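You operate a simulated robot arm through the tools that you are given. There is no shell and no other tool. Be economical: measure what you need, move in short steps, check, and stop when the job is done.

The job below is to be done with a simulated two-armed robot. You get a single attempt, and the scene is never put back.

TASK
Hold the yellow tester on the top of table t3 steady with one hand and flip the tester rocker the other way with the other.

The check looks at the end state, three seconds after you hand in, the way a careful person would. Anything else that was tipped, shoved, dropped, spilled or broken makes it a failure.

THE ROBOT
Two 6-joint arms with two-finger parallel grippers on one trunk, on a base that drives. Base frame: it is fixed to the floor where the robot stands at the start and does not move with it; the origin is under the middle of the robot, x ahead of it, y to its left, z up. Units: mm, degrees, N and s.
The left shoulder is at the start at [-77, 177, 832], the right one opposite. With the tool pointing down near the work surface each hand reaches from about 100 to 720 mm from the robot's upright axis, wherever it stands, measured 20 degrees to its own side. Places, roughly: tester rocker [700, 200, 900]. Payload 1.57 kg a hand.
Tool frame (each hand has its own): the origin (TCP) lies between the finger pads and is the grasp point; the fingertips stand 30 mm ahead of it; z points along the fingers, y is the line along which they close. The gripper opens to 80 mm. The fingers are 17 mm wide and 12 mm thick; the gripper's body (40 by 82 mm) begins 80 mm behind the TCP.
Orientation is that of the tool frame in the base frame, as a unit quaternion [x, y, z, w]. With the fingers straight down and closing along the base's y, the tool's x points along the base's -x, its y along +y and its z along -z.

THE INTERFACE
- The arms move only by the tool play_rows. It takes "left_motion", "right_motion" or both (then of equal length, played together; a hand with none holds still); each is a list that holds one entry, the list of rows, each a list of 6 numbers: the shift along the base's x, y, z in units of 250 mm (1.0 is 250 mm), then the turn, a rotation vector about the base's x, y, z in units of 120 degrees (1.0 is 120 degrees). In form: [[[x, y, z, wx, wy, wz], ...]]. A call has 1 to 20 rows; each row is the pose to reach, as a shift and turn from the pose commanded when the call began. "left_claw" and "right_claw" are, for a hand that has rows, the gripper command, from -1 (fully open) to 1 (shut), values between in proportion, set as the call begins (left out, the last holds). A call with a number of a shift or a turn outside -1 to 1 is refused whole. Rows are played at 5 a second. More than 50 mm and 8.6 degrees between two rows, or a gripper value outside its range, and nothing of the call is played. A pose out of reach is approached as far as the arm can. The call stops where the force on the tool passes 40 N (or 10 N more than at its start, if that is more) or the arm is blocked; 0.2 s more then pass. The fingers move at their own pace (about 72 mm/s each) and stop on an object; they squeeze with about 23 N. The grip force told is the motor's: it shows also when the fingers shut on nothing. Time passes only in rows, and 0.2 s behind the last, so rows that repeat a pose let the fingers close. It gives the time, the measured TCP pose, the force on the tool (base axes), the opening and the grip force at its end, in the units of the frame above (readings bear some noise), with the torque about the TCP (base axes, N m) and any sound that the robot's microphone picked up.
- Cameras (640 x 400 px; columns grow to the right, rows downward): "scene" is now at [33.5, 6.6, 1546.6]; the picture's right is [0.10, -0.99, 0.00], its down [-0.80, -0.08, -0.60] and it looks along [0.59, 0.06, -0.80] (base axes); focal length 281 px, centre (320, 200). "left" rides on the left gripper at [72, 7, -122] in its tool frame; the picture's right is [-0.09, 1.00, 0.00], its down [-0.84, -0.08, -0.54] and it looks along [-0.54, -0.05, 0.84] (tool axes); focal length 238 px, centre (320, 200). "right" rides on the right gripper at [72, -7, -122] in its tool frame; the picture's right is [0.09, 1.00, 0.00], its down [-0.84, 0.08, -0.54] and it looks along [-0.54, 0.05, 0.84] (tool axes); focal length 238 px, centre (320, 200). There is no depth. A picture from a camera that has moved, and an enlarged one, comes with that camera's place and axes in the base frame and with its lens.
- get_image(camera): a new picture of that camera. The clock stands still meanwhile.
- slide_trunk(by): slides the trunk up (or, below 0, down) by that many mm; the arms and the scene camera ride with it, the base frame stays. It gives what a move gives, with no picture.
- base_move(legs): drives the robot by 1 to 6 legs, each [ahead, left, turn to the left] in mm, mm and degrees, along the robot's own axes; the way and the turn of a leg run together, so that a leg with both is an arc; at most 1500 mm and 180 degrees a leg. The arms and the cameras ride along, it lands a little off, and it stops where it bumps. It gives what a move gives.
- aim_head(pan, tilt): turns the head with the scene camera to pan (to the left, within 143 degrees either way) and tilt (down, from -29 to 69), counted from straight ahead of the robot. It gives what a move gives.
- inspect(camera, box): a new picture of the part [left, top, right, bottom] of that camera's present view, enlarged. The clock stands still meanwhile.
- hand_in(): hands the job in; it is judged then, once.

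Go step by step. Nothing tells you exact positions but the pictures and the camera data: compare them with the known pose of the tool, close in by small moves and look again before you grip or let go. The budget is 120 turns and 108 pictures, counting those below and the enlarged ones. Unless the task says otherwise, let go and move clear before handing in, and close with one line.

The tools are called after "Call:" as name(argument=value, ...) on one line, values as JSON. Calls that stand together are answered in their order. play_rows: Moves the arms, as the interface text tells. Its arguments: {"type":"object","properties":{"left_motion":{"type":"array","items":{"type":"array","items":{"type":"array","items":{"type":"number"}}}},"left_claw":{"type":"number"},"right_motion":{"type":"array","items":{"type":"array","items":{"type":"array","items":{"type":"number"}}}},"right_claw":{"type":"number"}},"required":[]} The other tools are called the same way: slide_trunk (by) slides the trunk up or down; base_move (legs) drives the base; aim_head (pan, tilt) turns the head that bears the scene camera; get_image (camera) takes a picture; inspect (camera, box) takes an enlarged picture of a part of a camera's view; hand_in () hands the job in.

At the start:

```text
time: 0.0
left_position: [344.6, 310.0, 1096.7]
left_tool_rot: [0.0, 1.0, 0.0, 0.0]
left_ft_force: [1.0, 0.7, 0.5]
left_moment: [0.01, -0.01, 0.06]
left_finger_gap: 80.1
left_finger_force: 0.0
right_position: [405.0, -86.0, 1046.5]
right_tool_rot: [0.0, 1.0, -0.001, 0.0]
right_ft_force: [-0.9, -0.9, 0.7]
right_moment: [0.03, -0.04, -0.02]
right_finger_gap: 80.0
right_finger_force: 0.1
trunk travel left (down, up): [-275.0, 53.0]
robot x, y, heading: [-0.1, 2.0, 0.1]
head pan, tilt: [5.9, 53.3]
```

scene: 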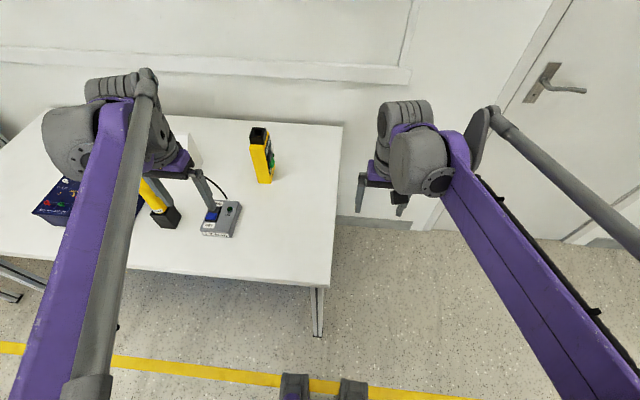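
right: 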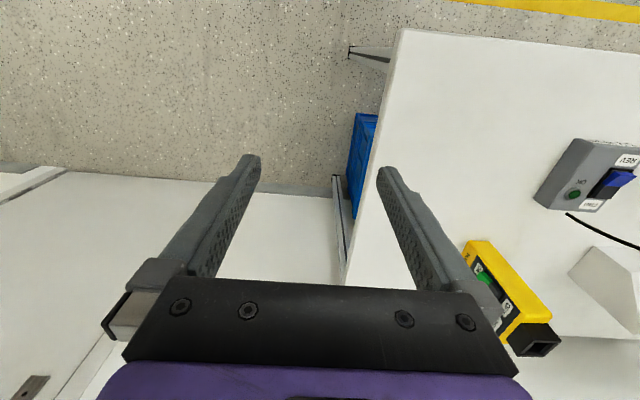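
left: 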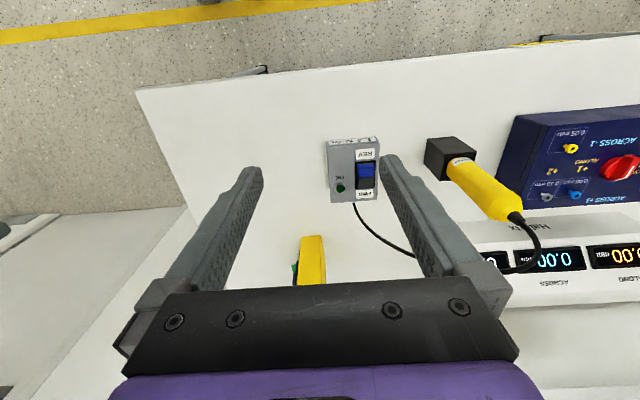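

I see a table with a yellow upright tester (scene px ~262,155), a grey FWD/REV switch box, a probe and a blue panel. I'll take close-ups of the tester first.

Call:
inspect(camera="scene", box=[190, 110, 310, 250])

Call:
inspect(camera="right", box=[420, 210, 600, 370])

```text
2.86 times, centred on (250, 180) of scene
camera zoom: at [33.5, 6.6, 1546.6], right [0.1, -0.99, 0.0], down [-0.8, -0.08, -0.6], along [0.59, 0.06, -0.8], focal length 804 px, centre (520, 257)
```

zoom: 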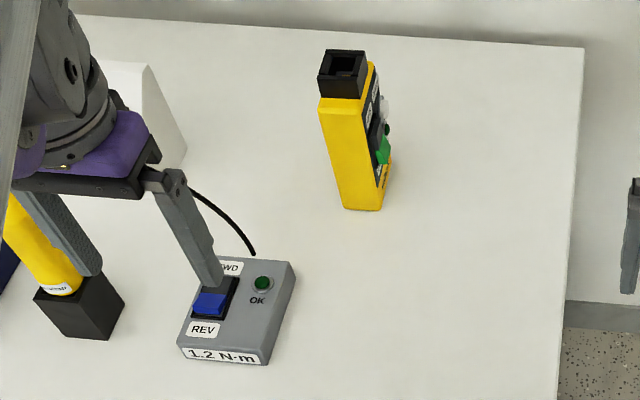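

```text
2.50 times, centred on (510, 290) of right
camera zoom: at [332.9, -92.0, 1167.8], right [-0.09, 1.0, 0.0], down [0.84, 0.08, 0.54], along [0.54, 0.05, -0.84], focal length 596 px, centre (-155, -25)
```

zoom: 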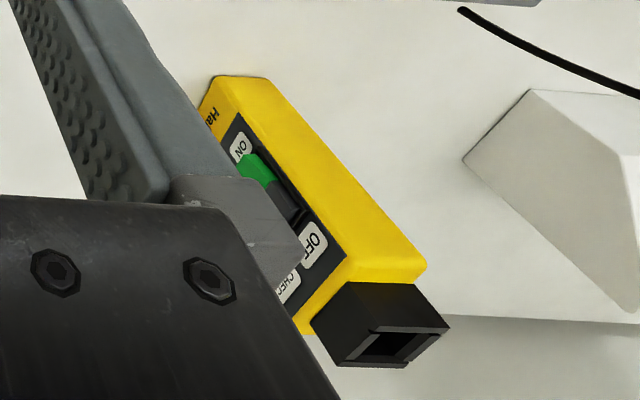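

The tester stands near [636, 220], base z≈810, with its rocker on the face toward -y: green end low at ON, OFF above. I'll drive forward slightly for reach and turn the right hand to point at +y.

Call:
base_move(legs=[[90, 0, 0]])

```text
time: 1.2
left_position: [398.9, 308.4, 1098.2]
left_tool_rot: [0.0, 1.0, 0.0, 0.001]
left_ft_force: [-0.3, 0.0, 0.5]
left_moment: [-0.01, -0.06, -0.02]
left_finger_gap: 79.6
left_finger_force: 0.0
right_position: [457.9, -88.7, 1046.2]
right_tool_rot: [0.0, 1.0, -0.001, 0.002]
right_ft_force: [-0.3, -0.2, -0.1]
right_moment: [0.04, -0.03, 0.01]
right_finger_gap: 79.8
right_finger_force: 0.0
trunk travel left (down, up): [-275.0, 53.0]
robot x, y, heading: [55.6, -4.4, 0.1]
head pan, tilt: [5.9, 53.3]
stopped in leg 1: the robot was blocked; the commanded pose is now the measured one
```

The base stopped at x≈56, probably against the table. I'll back off a bit and check that nothing moved.

Call:
base_move(legs=[[-15, 0, 0]])

Call:
get_image(camera="scene")

```text
time: 1.9
left_position: [388.0, 309.7, 1095.9]
left_tool_rot: [0.0, 1.0, -0.001, 0.0]
left_ft_force: [1.1, 0.4, 0.1]
left_moment: [0.02, 0.0, 0.01]
left_finger_gap: 80.1
left_finger_force: 0.1
right_position: [447.6, -86.7, 1044.1]
right_tool_rot: [-0.001, 1.0, 0.0, 0.0]
right_ft_force: [0.5, -0.3, -0.1]
right_moment: [-0.02, 0.03, -0.03]
right_finger_gap: 80.0
right_finger_force: 0.0
trunk travel left (down, up): [-275.0, 53.0]
robot x, y, heading: [44.0, -5.7, -0.1]
head pan, tilt: [5.9, 53.3]
```

```text
102 pictures are left
camera scene: at [76.3, 5.6, 1546.7], right [0.1, -0.99, 0.0], down [-0.8, -0.08, -0.6], along [0.59, 0.06, -0.8], focal length 281 px, centre (320, 200)
```

scene: 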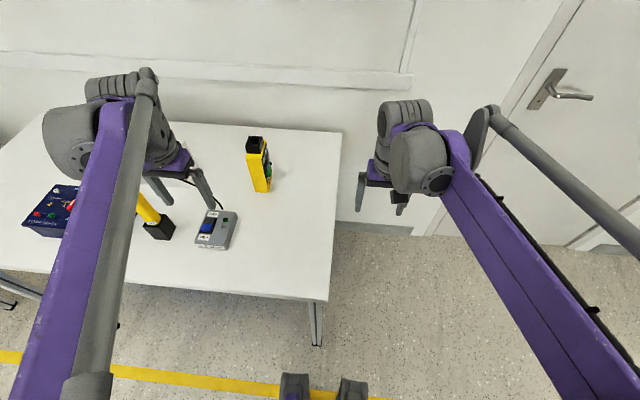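

All still in place. Now I'll turn the right hand horizontal (fingers +y), well short of the tester.

Call:
play_rows(right_motion=[[[0.033, 0.017, -0.02, 0.0385, 0.0385, -0.0385], [0.066, 0.034, -0.04, 0.077, 0.077, -0.077], [0.1, 0.05, -0.06, 0.1155, 0.1155, -0.1155], [0.133, 0.067, -0.08, 0.154, 0.154, -0.154], [0.166, 0.084, -0.1, 0.1925, 0.1925, -0.1925], [0.2, 0.1, -0.12, 0.231, 0.231, -0.231], [0.233, 0.117, -0.14, 0.2694, 0.2694, -0.2694], [0.266, 0.134, -0.16, 0.308, 0.308, -0.308], [0.3, 0.15, -0.18, 0.3464, 0.3464, -0.3464], [0.333, 0.167, -0.2, 0.385, 0.385, -0.385], [0.366, 0.184, -0.22, 0.4234, 0.4234, -0.4234], [0.4, 0.2, -0.25, 0.462, 0.462, -0.462], [0.44, 0.22, -0.28, 0.5, 0.5, -0.5], [0.48, 0.24, -0.31, 0.539, 0.539, -0.539], [0.528, 0.268, -0.336, 0.5774, 0.5774, -0.5774]]], right_claw=1)

Call:
get_image(camera="right")

Call:
get_image(camera="scene")

```text
time: 5.1
left_position: [386.3, 309.8, 1097.9]
left_tool_rot: [0.0, 1.0, 0.0, 0.0]
left_ft_force: [-0.6, 0.5, -0.4]
left_moment: [0.02, -0.02, 0.02]
left_finger_gap: 79.9
left_finger_force: 0.1
right_position: [577.5, -20.0, 961.9]
right_tool_rot: [0.5, 0.499, 0.5, -0.5]
right_ft_force: [-0.4, 0.4, -0.7]
right_moment: [0.01, 0.04, -0.01]
right_finger_gap: 0.0
right_finger_force: 21.7
trunk travel left (down, up): [-275.0, 53.0]
robot x, y, heading: [41.1, 0.6, -0.1]
head pan, tilt: [5.9, 53.3]
```

```text
101 pictures are left
camera right: at [571.3, -142.3, 1033.5], right [1.0, 0.0, 0.09], down [0.08, -0.54, -0.84], along [0.05, 0.84, -0.54], focal length 238 px, centre (320, 200)
```

right: 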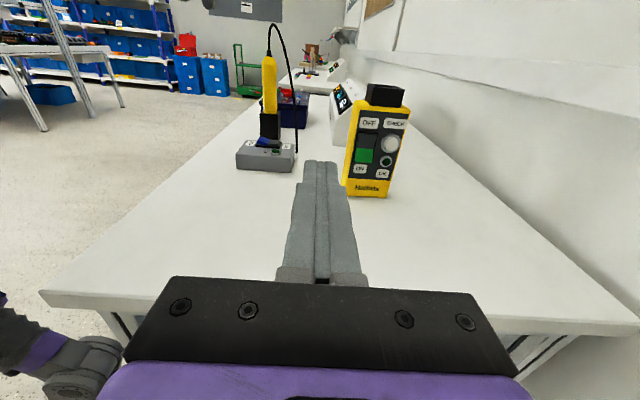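

```text
100 pictures are left
camera scene: at [74.1, 5.5, 1546.6], right [0.1, -0.99, 0.0], down [-0.8, -0.08, -0.6], along [0.59, 0.06, -0.8], focal length 281 px, centre (320, 200)
```

scene: 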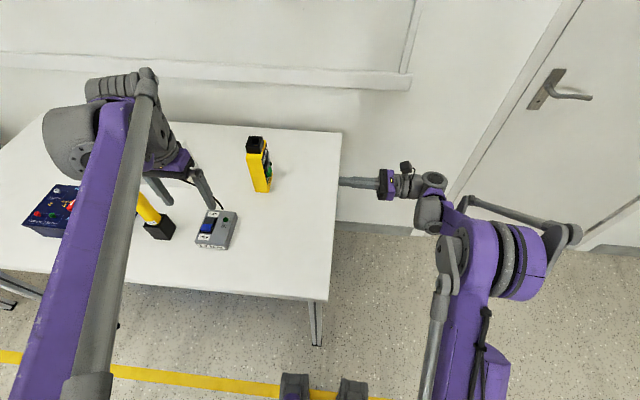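

Call:
inspect(camera="right", box=[320, 70, 440, 210])

Call:
inspect(camera="scene", box=[220, 125, 300, 205])

```text
2.86 times, centred on (380, 140) of right
camera zoom: at [571.3, -142.3, 1033.5], right [1.0, 0.0, 0.09], down [0.08, -0.54, -0.84], along [0.05, 0.84, -0.54], focal length 681 px, centre (149, 371)
```

zoom: 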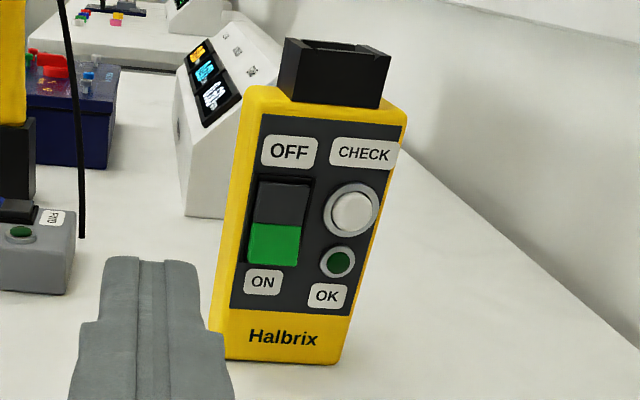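

```text
5.00 times, centred on (260, 165) of scene
camera zoom: at [74.1, 5.5, 1546.6], right [0.1, -0.99, 0.0], down [-0.8, -0.08, -0.6], along [0.59, 0.06, -0.8], focal length 1406 px, centre (620, 375)
```

zoom: 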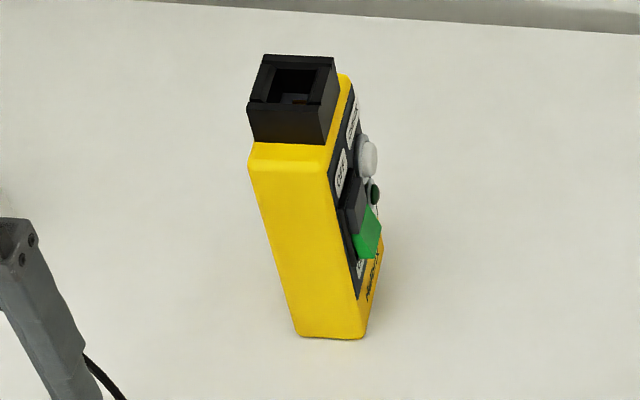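

The tester front (‑y) face is at y≈229 spanning x≈633–706, and it is ~44 mm thick with its body top at z≈967. The green ON end (z≈887) sticks out, so I need to press that in without touching the CHECK button. Now I'll move the left hand above the tester.

Call:
play_rows(left_motion=[[[0.16, -0.033, -0.01, 0, 0, 0], [0.32, -0.066, -0.02, 0, 0, 0], [0.48, -0.1, -0.03, 0, 0, 0], [0.64, -0.133, -0.04, 0, 0, 0], [0.8, -0.166, -0.05, 0, 0, 0], [0.96, -0.2, -0.06, 0, 0, 0], [1.0, -0.23, -0.07, 0, 0, 0]]], left_claw=-1)

Call:
get_image(camera="left")

Call:
get_image(camera="right")

Call:
get_image(camera="scene")

```text
time: 6.7
left_position: [638.0, 251.3, 1078.1]
left_tool_rot: [-0.001, 1.0, -0.001, 0.001]
left_ft_force: [-0.8, 0.7, 0.1]
left_moment: [0.05, 0.02, 0.0]
left_finger_gap: 79.9
left_finger_force: 0.0
right_position: [578.1, -21.5, 962.9]
right_tool_rot: [0.499, 0.501, 0.5, -0.5]
right_ft_force: [1.0, 0.1, -1.1]
right_moment: [0.0, -0.01, -0.04]
right_finger_gap: 0.0
right_finger_force: 21.4
trunk travel left (down, up): [-275.0, 53.0]
robot x, y, heading: [40.4, -1.8, 0.1]
head pan, tilt: [5.9, 53.3]
```

```text
97 pictures are left
camera left: at [567.5, 256.7, 1200.2], right [0.09, 1.0, 0.0], down [0.84, -0.08, 0.54], along [0.54, -0.05, -0.84], focal length 238 px, centre (320, 200)
```

left: 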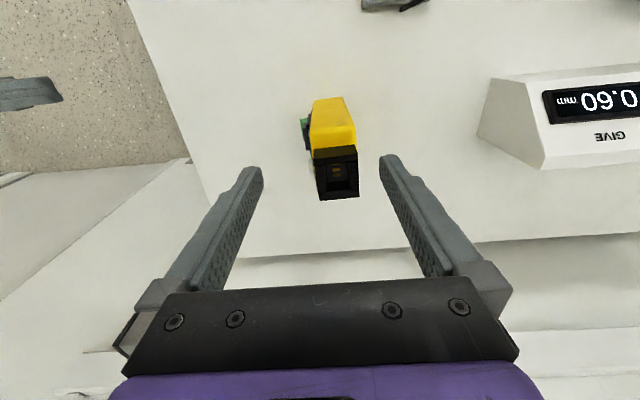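

```text
96 pictures are left
camera right: at [570.7, -142.4, 1033.9], right [1.0, 0.0, 0.09], down [0.08, -0.54, -0.84], along [0.05, 0.84, -0.54], focal length 238 px, centre (320, 200)
```

right: 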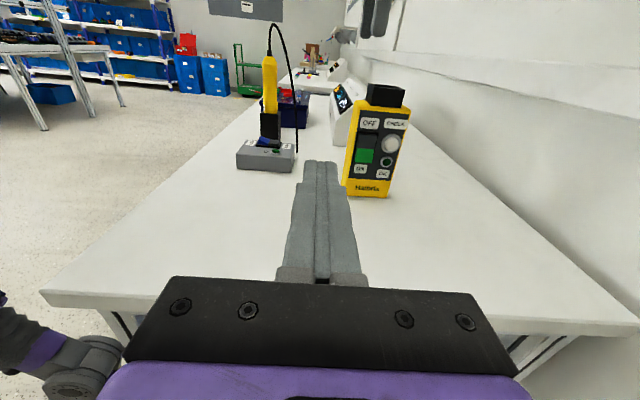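

```text
95 pictures are left
camera scene: at [73.3, 5.1, 1546.6], right [0.1, -0.99, 0.0], down [-0.8, -0.08, -0.6], along [0.59, 0.06, -0.8], focal length 281 px, centre (320, 200)
```

scene: 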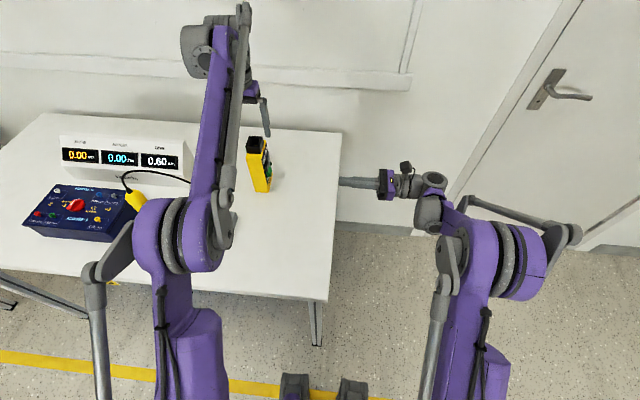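

The left hand is above the tester with fingers on either side. I'll zoom in to fix the alignment.

Call:
inspect(camera="left", box=[240, 80, 400, 220])

```text
2.86 times, centred on (320, 150) of left
camera zoom: at [567.5, 256.7, 1200.2], right [0.09, 1.0, 0.0], down [0.84, -0.08, 0.54], along [0.54, -0.05, -0.84], focal length 681 px, centre (320, 343)
```

zoom: 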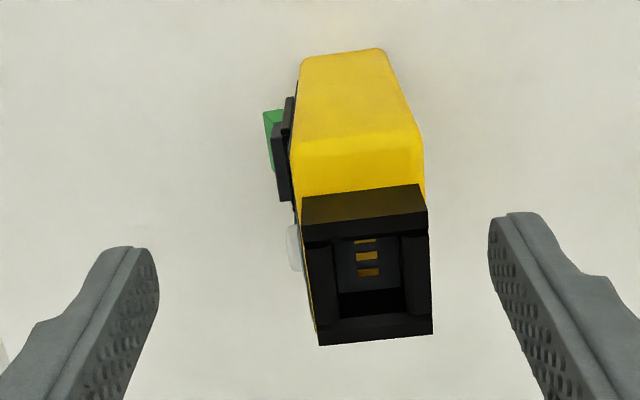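

Left camera is consistent with the finger positions; it puts the tester at y 241–286, x 637–710, so the hand needs to shift +12 in y and +34 in x. Then I descend with the fingertips to z≈938, above the rocker.

Call:
play_rows(left_motion=[[[0.07, 0.024, 0, 0, 0, 0], [0.136, 0.047, 0, 0, 0, 0], [0.136, 0.047, -0.1, 0, 0, 0], [0.136, 0.047, -0.2, 0, 0, 0], [0.136, 0.047, -0.24, 0, 0, 0]]])

Call:
get_image(camera="left")

Call:
inspect(camera="right", box=[320, 50, 440, 210])

```text
time: 7.9
left_position: [669.9, 263.4, 1018.9]
left_tool_rot: [-0.001, 1.0, 0.0, 0.0]
left_ft_force: [0.0, -0.2, -0.2]
left_moment: [0.05, -0.01, 0.0]
left_finger_gap: 79.9
left_finger_force: 0.0
left hand out of reach, approached as far as the arm can: row 2, 3
right_position: [578.4, -20.6, 961.0]
right_tool_rot: [0.5, 0.5, 0.501, -0.499]
right_ft_force: [1.2, 0.1, 0.6]
right_moment: [-0.02, 0.0, -0.01]
right_finger_gap: 0.0
right_finger_force: 21.3
trunk travel left (down, up): [-275.0, 53.0]
robot x, y, heading: [36.5, -1.7, 0.0]
head pan, tilt: [5.9, 53.3]
```

```text
93 pictures are left
camera left: at [599.4, 270.4, 1141.0], right [0.09, 1.0, 0.0], down [0.84, -0.08, 0.54], along [0.54, -0.05, -0.84], focal length 238 px, centre (320, 200)
```

left: 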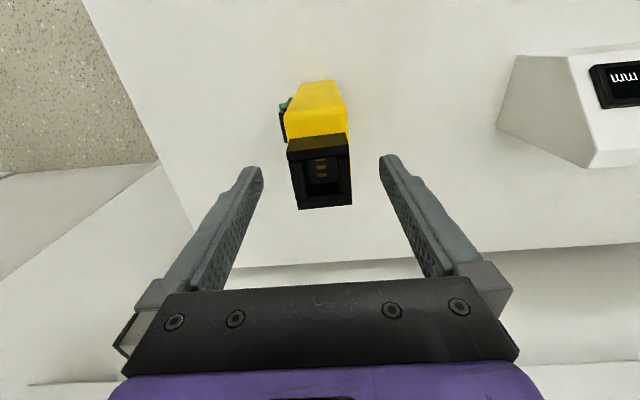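

```text
2.50 times, centred on (380, 130) of right
camera zoom: at [571.2, -142.2, 1033.8], right [1.0, 0.0, 0.09], down [0.08, -0.54, -0.84], along [0.05, 0.84, -0.54], focal length 596 px, centre (170, 375)
```

zoom: 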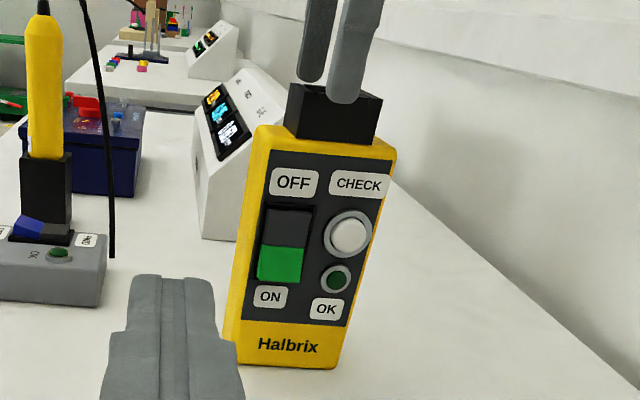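

Centered well. I'll descend another 50 mm.

Call:
play_rows(left_motion=[[[0, 0, -0.07, 0, 0, 0], [0, 0, -0.14, 0, 0, 0], [0, 0, -0.2, 0, 0, 0]]])

Call:
inspect(camera="right", box=[320, 50, 440, 210])

Call:
get_image(camera="left")

```text
time: 8.7
left_position: [669.4, 264.6, 968.4]
left_tool_rot: [-0.002, 1.0, 0.0, 0.0]
left_ft_force: [0.6, 0.0, -0.1]
left_moment: [0.01, 0.01, -0.04]
left_finger_gap: 79.9
left_finger_force: 0.0
right_position: [578.1, -22.0, 961.3]
right_tool_rot: [0.5, 0.501, 0.5, -0.499]
right_ft_force: [0.6, 0.0, -0.5]
right_moment: [0.0, 0.02, 0.01]
right_finger_gap: 0.0
right_finger_force: 21.5
trunk travel left (down, up): [-275.0, 53.0]
robot x, y, heading: [36.2, 0.3, 0.1]
head pan, tilt: [5.9, 53.3]
```

```text
2.50 times, centred on (380, 130) of right
camera zoom: at [571.2, -142.1, 1033.8], right [1.0, 0.0, 0.09], down [0.08, -0.54, -0.84], along [0.05, 0.84, -0.54], focal length 596 px, centre (170, 375)
```

zoom: 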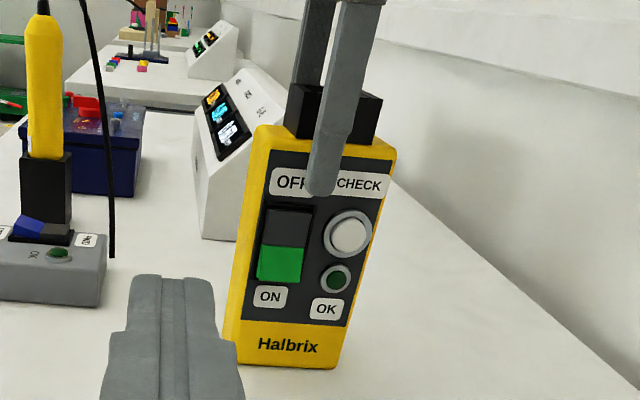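

```text
90 pictures are left
camera left: at [598.5, 270.1, 1089.8], right [0.09, 1.0, 0.0], down [0.84, -0.08, 0.54], along [0.54, -0.05, -0.84], focal length 238 px, centre (320, 200)
```

left: 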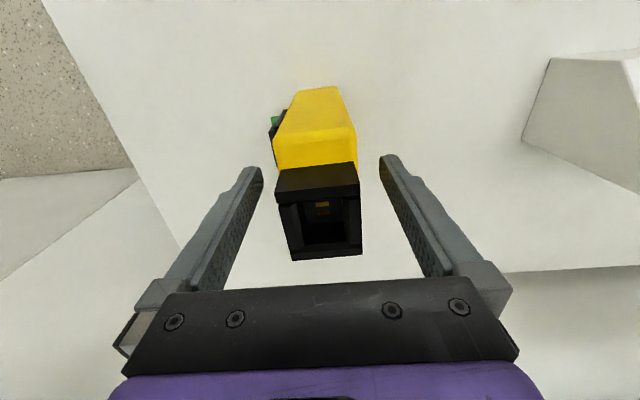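

Fingers straddle the upper body just above the rocker and button. Closing the left hand.

Call:
play_rows(left_motion=[[[0, 0, 0, 0, 0, 0], [0, 0, 0, 0, 0, 0], [0, 0, 0, 0, 0, 0], [0, 0, 0, 0, 0, 0], [0, 0, 0, 0, 0, 0]]], left_claw=1)

Call:
inspect(camera="right", box=[320, 50, 440, 210])

Call:
inspect(camera="left", box=[220, 70, 420, 270])

```text
time: 9.9
left_position: [668.4, 265.5, 969.4]
left_tool_rot: [-0.002, 1.0, 0.0, -0.001]
left_ft_force: [-0.6, 1.0, -1.0]
left_moment: [0.03, 0.02, 0.02]
left_finger_gap: 48.0
left_finger_force: 22.7
right_position: [578.6, -21.3, 962.6]
right_tool_rot: [0.5, 0.501, 0.5, -0.5]
right_ft_force: [0.5, 0.2, -0.2]
right_moment: [0.01, -0.02, 0.0]
right_finger_gap: 0.1
right_finger_force: 21.2
trunk travel left (down, up): [-275.0, 53.0]
robot x, y, heading: [39.0, 0.4, 0.0]
head pan, tilt: [5.9, 53.3]
```

```text
2.50 times, centred on (380, 130) of right
camera zoom: at [571.1, -142.1, 1033.8], right [1.0, 0.0, 0.09], down [0.08, -0.54, -0.84], along [0.05, 0.84, -0.54], focal length 596 px, centre (170, 375)
```

zoom: 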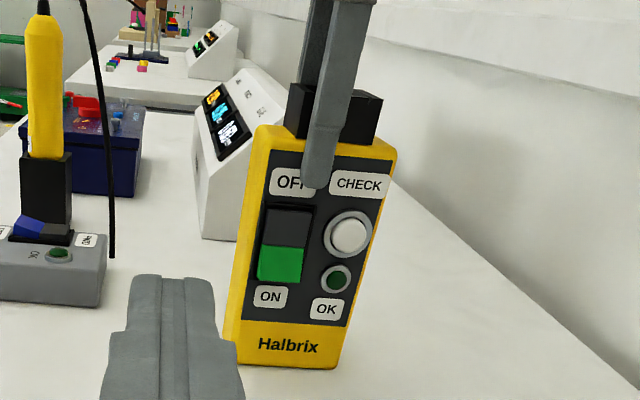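

```text
2.00 times, centred on (320, 170) of left
camera zoom: at [598.4, 270.3, 1089.9], right [0.09, 1.0, 0.0], down [0.84, -0.08, 0.54], along [0.54, -0.05, -0.84], focal length 477 px, centre (320, 260)
```

zoom: 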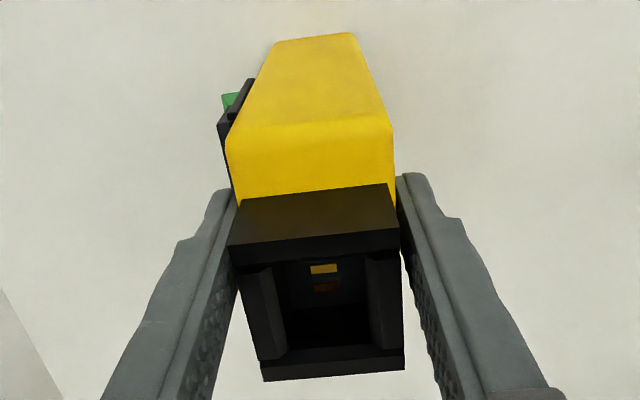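

Held (gap 48 mm). Now I'll bring the right hand in line with the green ON end, stopping with the tip short of it.

Call:
play_rows(right_motion=[[[0.08, 0.07, -0.075, 0, 0, 0], [0.16, 0.15, -0.15, 0, 0, 0], [0.24, 0.23, -0.225, 0, 0, 0], [0.31, 0.32, -0.3, 0, 0, 0], [0.31, 0.42, -0.3, 0, 0, 0], [0.31, 0.52, -0.3, 0, 0, 0]]], right_claw=1)

Call:
get_image(camera="right")

Call:
get_image(camera="scene")

```text
time: 11.3
left_position: [668.7, 263.4, 968.3]
left_tool_rot: [0.0, 1.0, 0.001, 0.0]
left_ft_force: [0.0, 0.2, 0.3]
left_moment: [0.06, -0.03, 0.03]
left_finger_gap: 47.8
left_finger_force: 23.3
right_position: [656.1, 110.6, 887.0]
right_tool_rot: [0.499, 0.501, 0.5, -0.5]
right_ft_force: [0.4, 0.4, 0.0]
right_moment: [-0.05, -0.02, -0.01]
right_finger_gap: 0.2
right_finger_force: 21.0
trunk travel left (down, up): [-275.0, 53.0]
robot x, y, heading: [41.9, -3.8, 0.1]
head pan, tilt: [5.9, 53.3]
```

```text
87 pictures are left
camera right: at [649.8, -10.0, 959.6], right [1.0, 0.0, 0.09], down [0.08, -0.54, -0.84], along [0.05, 0.84, -0.54], focal length 238 px, centre (320, 200)
```

right: 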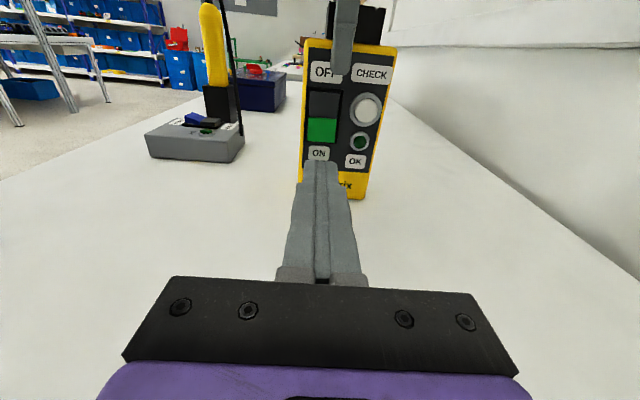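

```text
86 pictures are left
camera scene: at [73.9, 5.7, 1546.6], right [0.1, -0.99, 0.0], down [-0.8, -0.08, -0.6], along [0.59, 0.06, -0.8], focal length 281 px, centre (320, 200)
```

scene: 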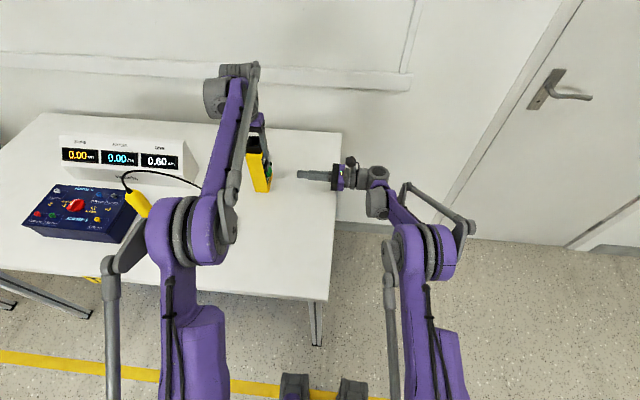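

Call:
inspect(camera="right", box=[270, 50, 410, 210])

```text
2.50 times, centred on (340, 130) of right
camera zoom: at [649.8, -10.0, 959.6], right [1.0, 0.0, 0.09], down [0.08, -0.54, -0.84], along [0.05, 0.84, -0.54], focal length 596 px, centre (270, 375)
```

zoom: 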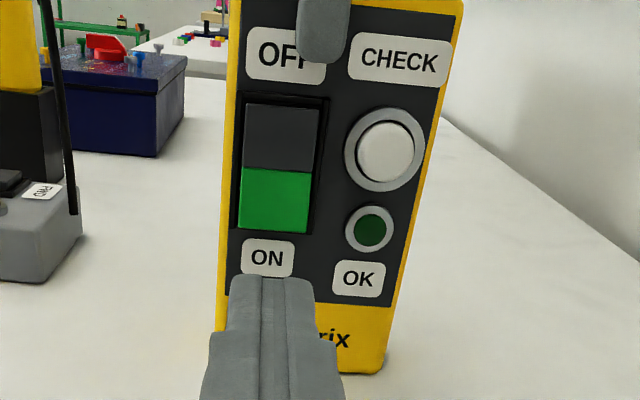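

The green end centers at about [657, 224, 887], with the hand nearly in line. I'll advance to just short of contact.

Call:
play_rows(right_motion=[[[0.004, 0.1, -0.008, 0, 0, 0], [0.004, 0.2, -0.008, 0, 0, 0], [0.004, 0.28, -0.008, 0, 0, 0], [0.004, 0.308, -0.008, 0, 0, 0]]])

Call:
inspect(camera="right", box=[250, 30, 410, 210])

Call:
inspect(camera="left", box=[220, 70, 420, 270])

```text
time: 12.3
left_position: [669.0, 264.2, 969.3]
left_tool_rot: [0.0, 1.0, 0.0, 0.001]
left_ft_force: [0.2, -0.4, 0.0]
left_moment: [-0.03, 0.03, 0.01]
left_finger_gap: 47.8
left_finger_force: 23.2
right_position: [656.5, 186.2, 885.8]
right_tool_rot: [0.499, 0.501, 0.5, -0.5]
right_ft_force: [0.0, 0.4, 0.4]
right_moment: [-0.01, 0.01, 0.01]
right_finger_gap: 0.0
right_finger_force: 21.7
trunk travel left (down, up): [-275.0, 53.0]
robot x, y, heading: [36.3, -0.3, 0.1]
head pan, tilt: [5.9, 53.3]
```

```text
2.22 times, centred on (330, 120) of right
camera zoom: at [649.4, 65.2, 957.9], right [1.0, 0.0, 0.09], down [0.08, -0.54, -0.84], along [0.05, 0.84, -0.54], focal length 530 px, centre (298, 378)
```

zoom: 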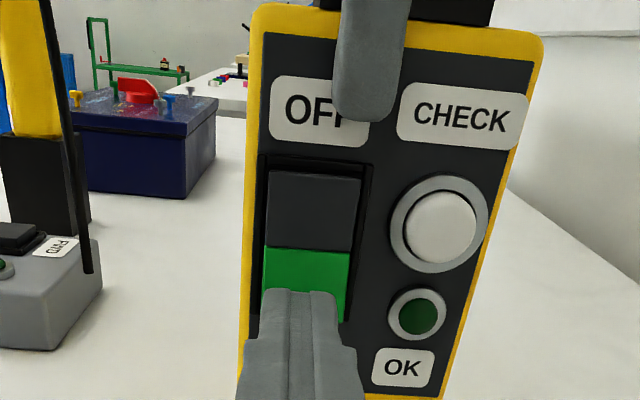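

```text
2.00 times, centred on (320, 170) of left
camera zoom: at [598.4, 270.2, 1090.0], right [0.09, 1.0, 0.0], down [0.84, -0.08, 0.54], along [0.54, -0.05, -0.84], focal length 477 px, centre (320, 260)
```

zoom: 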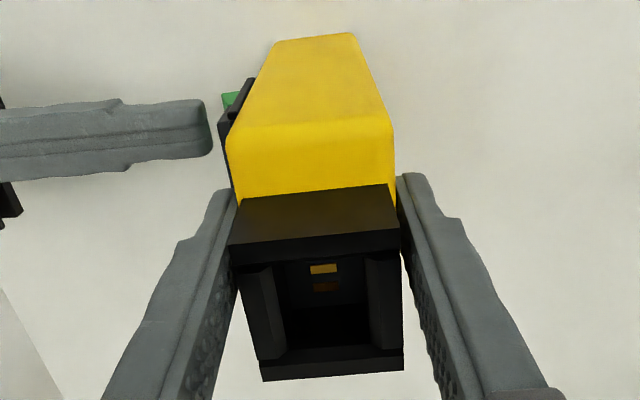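

Tip is lined up on the green end, clear of the button. Pressing slowly.

Call:
play_rows(right_motion=[[[0, 0.012, 0, 0, 0, 0], [0, 0.02, 0, 0, 0, 0], [0, 0.028, 0, 0, 0, 0], [0, 0.036, 0, 0, 0, 0], [0, 0.042, 0, 0, 0, 0]]])

```text
time: 13.5
left_position: [668.3, 264.3, 968.9]
left_tool_rot: [-0.001, 1.0, 0.0, 0.001]
left_ft_force: [0.3, 0.1, 0.7]
left_moment: [0.14, 0.01, -0.03]
left_finger_gap: 47.8
left_finger_force: 23.2
right_position: [656.4, 197.7, 884.8]
right_tool_rot: [0.499, 0.501, 0.5, -0.499]
right_ft_force: [0.8, 0.5, 0.2]
right_moment: [0.0, -0.01, 0.03]
right_finger_gap: 0.1
right_finger_force: 21.3
trunk travel left (down, up): [-275.0, 53.0]
robot x, y, heading: [40.3, 2.3, -0.0]
head pan, tilt: [5.9, 53.3]
heard: click
```

A click was heard. I'll look at the rocker.

Call:
inspect(camera="right", box=[250, 30, 410, 210])

Call:
inspect(camera="left", box=[220, 70, 420, 270])

```text
2.22 times, centred on (330, 120) of right
camera zoom: at [649.5, 76.6, 956.6], right [1.0, 0.0, 0.09], down [0.08, -0.54, -0.84], along [0.05, 0.84, -0.54], focal length 530 px, centre (298, 378)
```

zoom: 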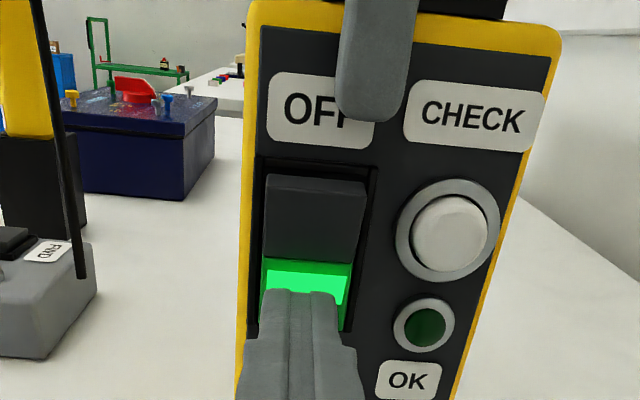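

```text
2.00 times, centred on (320, 170) of left
camera zoom: at [598.5, 270.4, 1089.9], right [0.09, 1.0, 0.0], down [0.84, -0.08, 0.54], along [0.54, -0.05, -0.84], focal length 477 px, centre (320, 260)
```

zoom: 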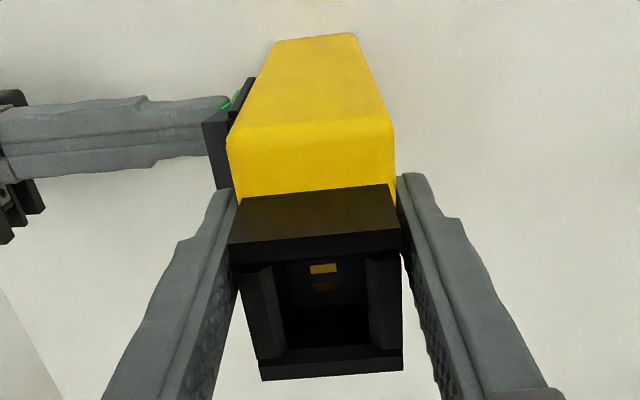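

The rocker flipped and the green end is lit; the top end now sticks out. I'll back the right hand straight out and check that it holds.

Call:
play_rows(right_motion=[[[0, -0.04, 0, 0, 0, 0], [0, -0.16, 0, 0, 0, 0], [0, -0.32, 0, 0, 0, 0], [0, -0.48, 0.05, 0, 0, 0], [0, -0.64, 0.15, 0, 0, 0], [0, -0.8, 0.25, 0, 0, 0]]])

Call:
inspect(camera="right", box=[270, 70, 430, 230])

```text
time: 14.9
left_position: [670.1, 264.0, 968.5]
left_tool_rot: [-0.001, 1.0, 0.0, 0.0]
left_ft_force: [-0.4, -1.3, -0.4]
left_moment: [-0.16, 0.02, -0.07]
left_finger_gap: 47.7
left_finger_force: 23.0
right_position: [657.6, -5.1, 944.1]
right_tool_rot: [0.5, 0.5, 0.5, -0.5]
right_ft_force: [-0.1, -0.4, -0.1]
right_moment: [0.02, 0.0, 0.03]
right_finger_gap: 0.2
right_finger_force: 21.8
trunk travel left (down, up): [-275.0, 53.0]
robot x, y, heading: [43.2, -1.9, 0.2]
head pan, tilt: [5.9, 53.3]
```

```text
2.50 times, centred on (350, 150) of right
camera zoom: at [650.9, -126.0, 1017.5], right [1.0, 0.0, 0.09], down [0.08, -0.54, -0.84], along [0.05, 0.84, -0.54], focal length 596 px, centre (245, 325)
```

zoom: 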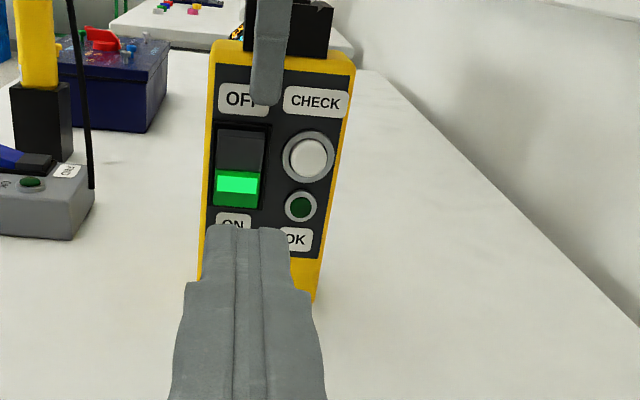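

Stays ON and lit. Releasing the tester and lifting the left hand straight up.

Call:
play_rows(left_motion=[[[0, 0, 0, 0, 0, 0], [0, 0, 0, 0, 0, 0], [0, 0, 0, 0, 0, 0], [0, 0, 0, 0, 0, 0]]], left_claw=-1)

Call:
play_rows(left_motion=[[[0, 0, 0.08, 0, 0, 0], [0, 0, 0.2, 0, 0, 0], [-0.04, 0, 0.36, 0, 0, 0], [-0.1, 0, 0.5, 0, 0, 0], [-0.25, 0.05, 0.5, 0, 0, 0], [-0.4, 0.1, 0.5, 0, 0, 0], [-0.55, 0.12, 0.5, 0, 0, 0]]])

Call:
get_image(camera="right")

Call:
get_image(camera="scene")

Call:
inspect(camera="scene", box=[220, 125, 300, 205])

```text
time: 15.9
left_position: [668.7, 263.5, 968.8]
left_tool_rot: [-0.001, 1.0, 0.0, 0.0]
left_ft_force: [0.4, -0.1, 0.6]
left_moment: [0.01, 0.01, 0.03]
left_finger_gap: 80.1
left_finger_force: 0.0
right_position: [658.1, -4.2, 944.1]
right_tool_rot: [0.5, 0.5, 0.5, -0.499]
right_ft_force: [-0.5, -0.1, -0.2]
right_moment: [-0.01, 0.02, -0.01]
right_finger_gap: 0.0
right_finger_force: 21.1
trunk travel left (down, up): [-275.0, 53.0]
robot x, y, heading: [39.6, 1.4, 0.1]
head pan, tilt: [5.9, 53.3]
```

```text
time: 17.5
left_position: [534.5, 291.7, 1094.6]
left_tool_rot: [-0.001, 1.0, 0.0, 0.001]
left_ft_force: [0.2, 0.4, 0.7]
left_moment: [0.02, -0.05, 0.0]
left_finger_gap: 80.2
left_finger_force: 0.1
right_position: [656.1, -4.1, 945.9]
right_tool_rot: [0.499, 0.501, 0.5, -0.5]
right_ft_force: [0.8, 0.2, 0.6]
right_moment: [-0.03, 0.04, 0.01]
right_finger_gap: 0.0
right_finger_force: 21.5
trunk travel left (down, up): [-275.0, 53.0]
robot x, y, heading: [40.0, 0.0, 0.3]
head pan, tilt: [5.9, 53.3]
```

```text
79 pictures are left
camera right: at [649.7, -125.2, 1018.1], right [1.0, 0.0, 0.09], down [0.08, -0.54, -0.84], along [0.05, 0.84, -0.54], focal length 238 px, centre (320, 200)
```

right: 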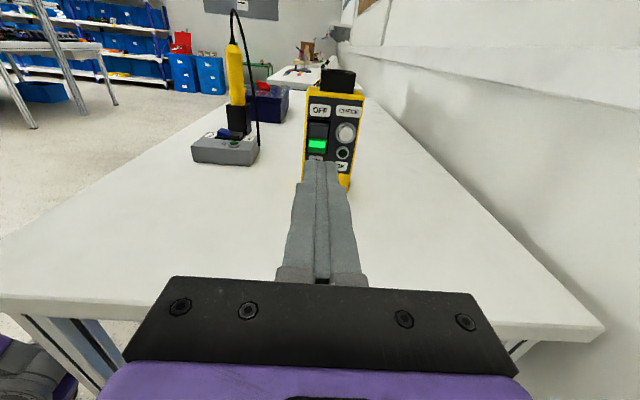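

```text
78 pictures are left
camera scene: at [72.0, 5.2, 1546.6], right [0.1, -0.99, 0.0], down [-0.8, -0.08, -0.6], along [0.6, 0.06, -0.8], focal length 281 px, centre (320, 200)
```

scene: 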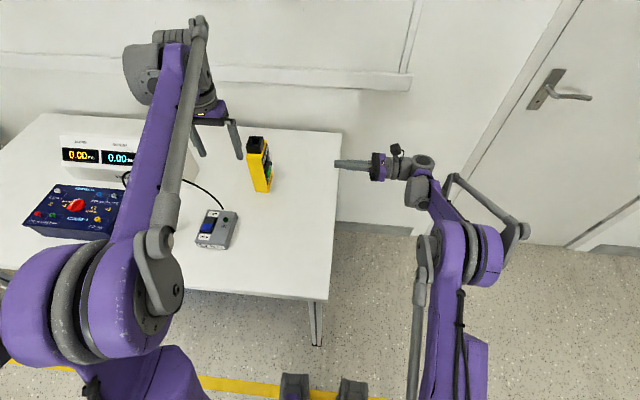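

```text
5.00 times, centred on (260, 165) of scene
camera zoom: at [72.0, 5.2, 1546.6], right [0.1, -0.99, 0.0], down [-0.8, -0.08, -0.6], along [0.6, 0.06, -0.8], focal length 1406 px, centre (620, 375)
```

zoom: 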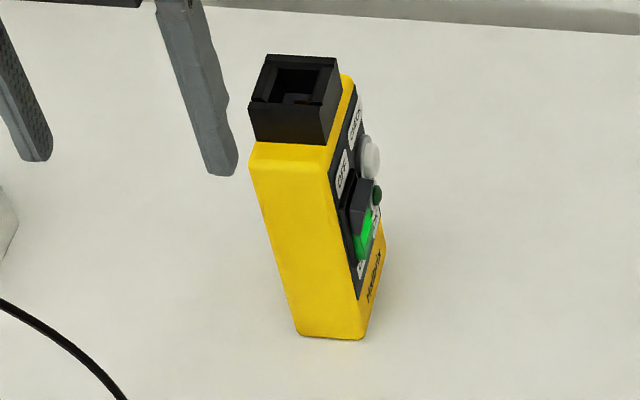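

The tester stands where it was, with its rocker flipped to ON and lit. Both hands are clear and nothing else has moved, so I'm handing in.

Call:
hand_in()

```text
The job is handed in.
```

The left hand held the yellow tester steady while the right hand flipped its rocker from OFF to ON; both hands are clear, the job is handed in, and no result came back.
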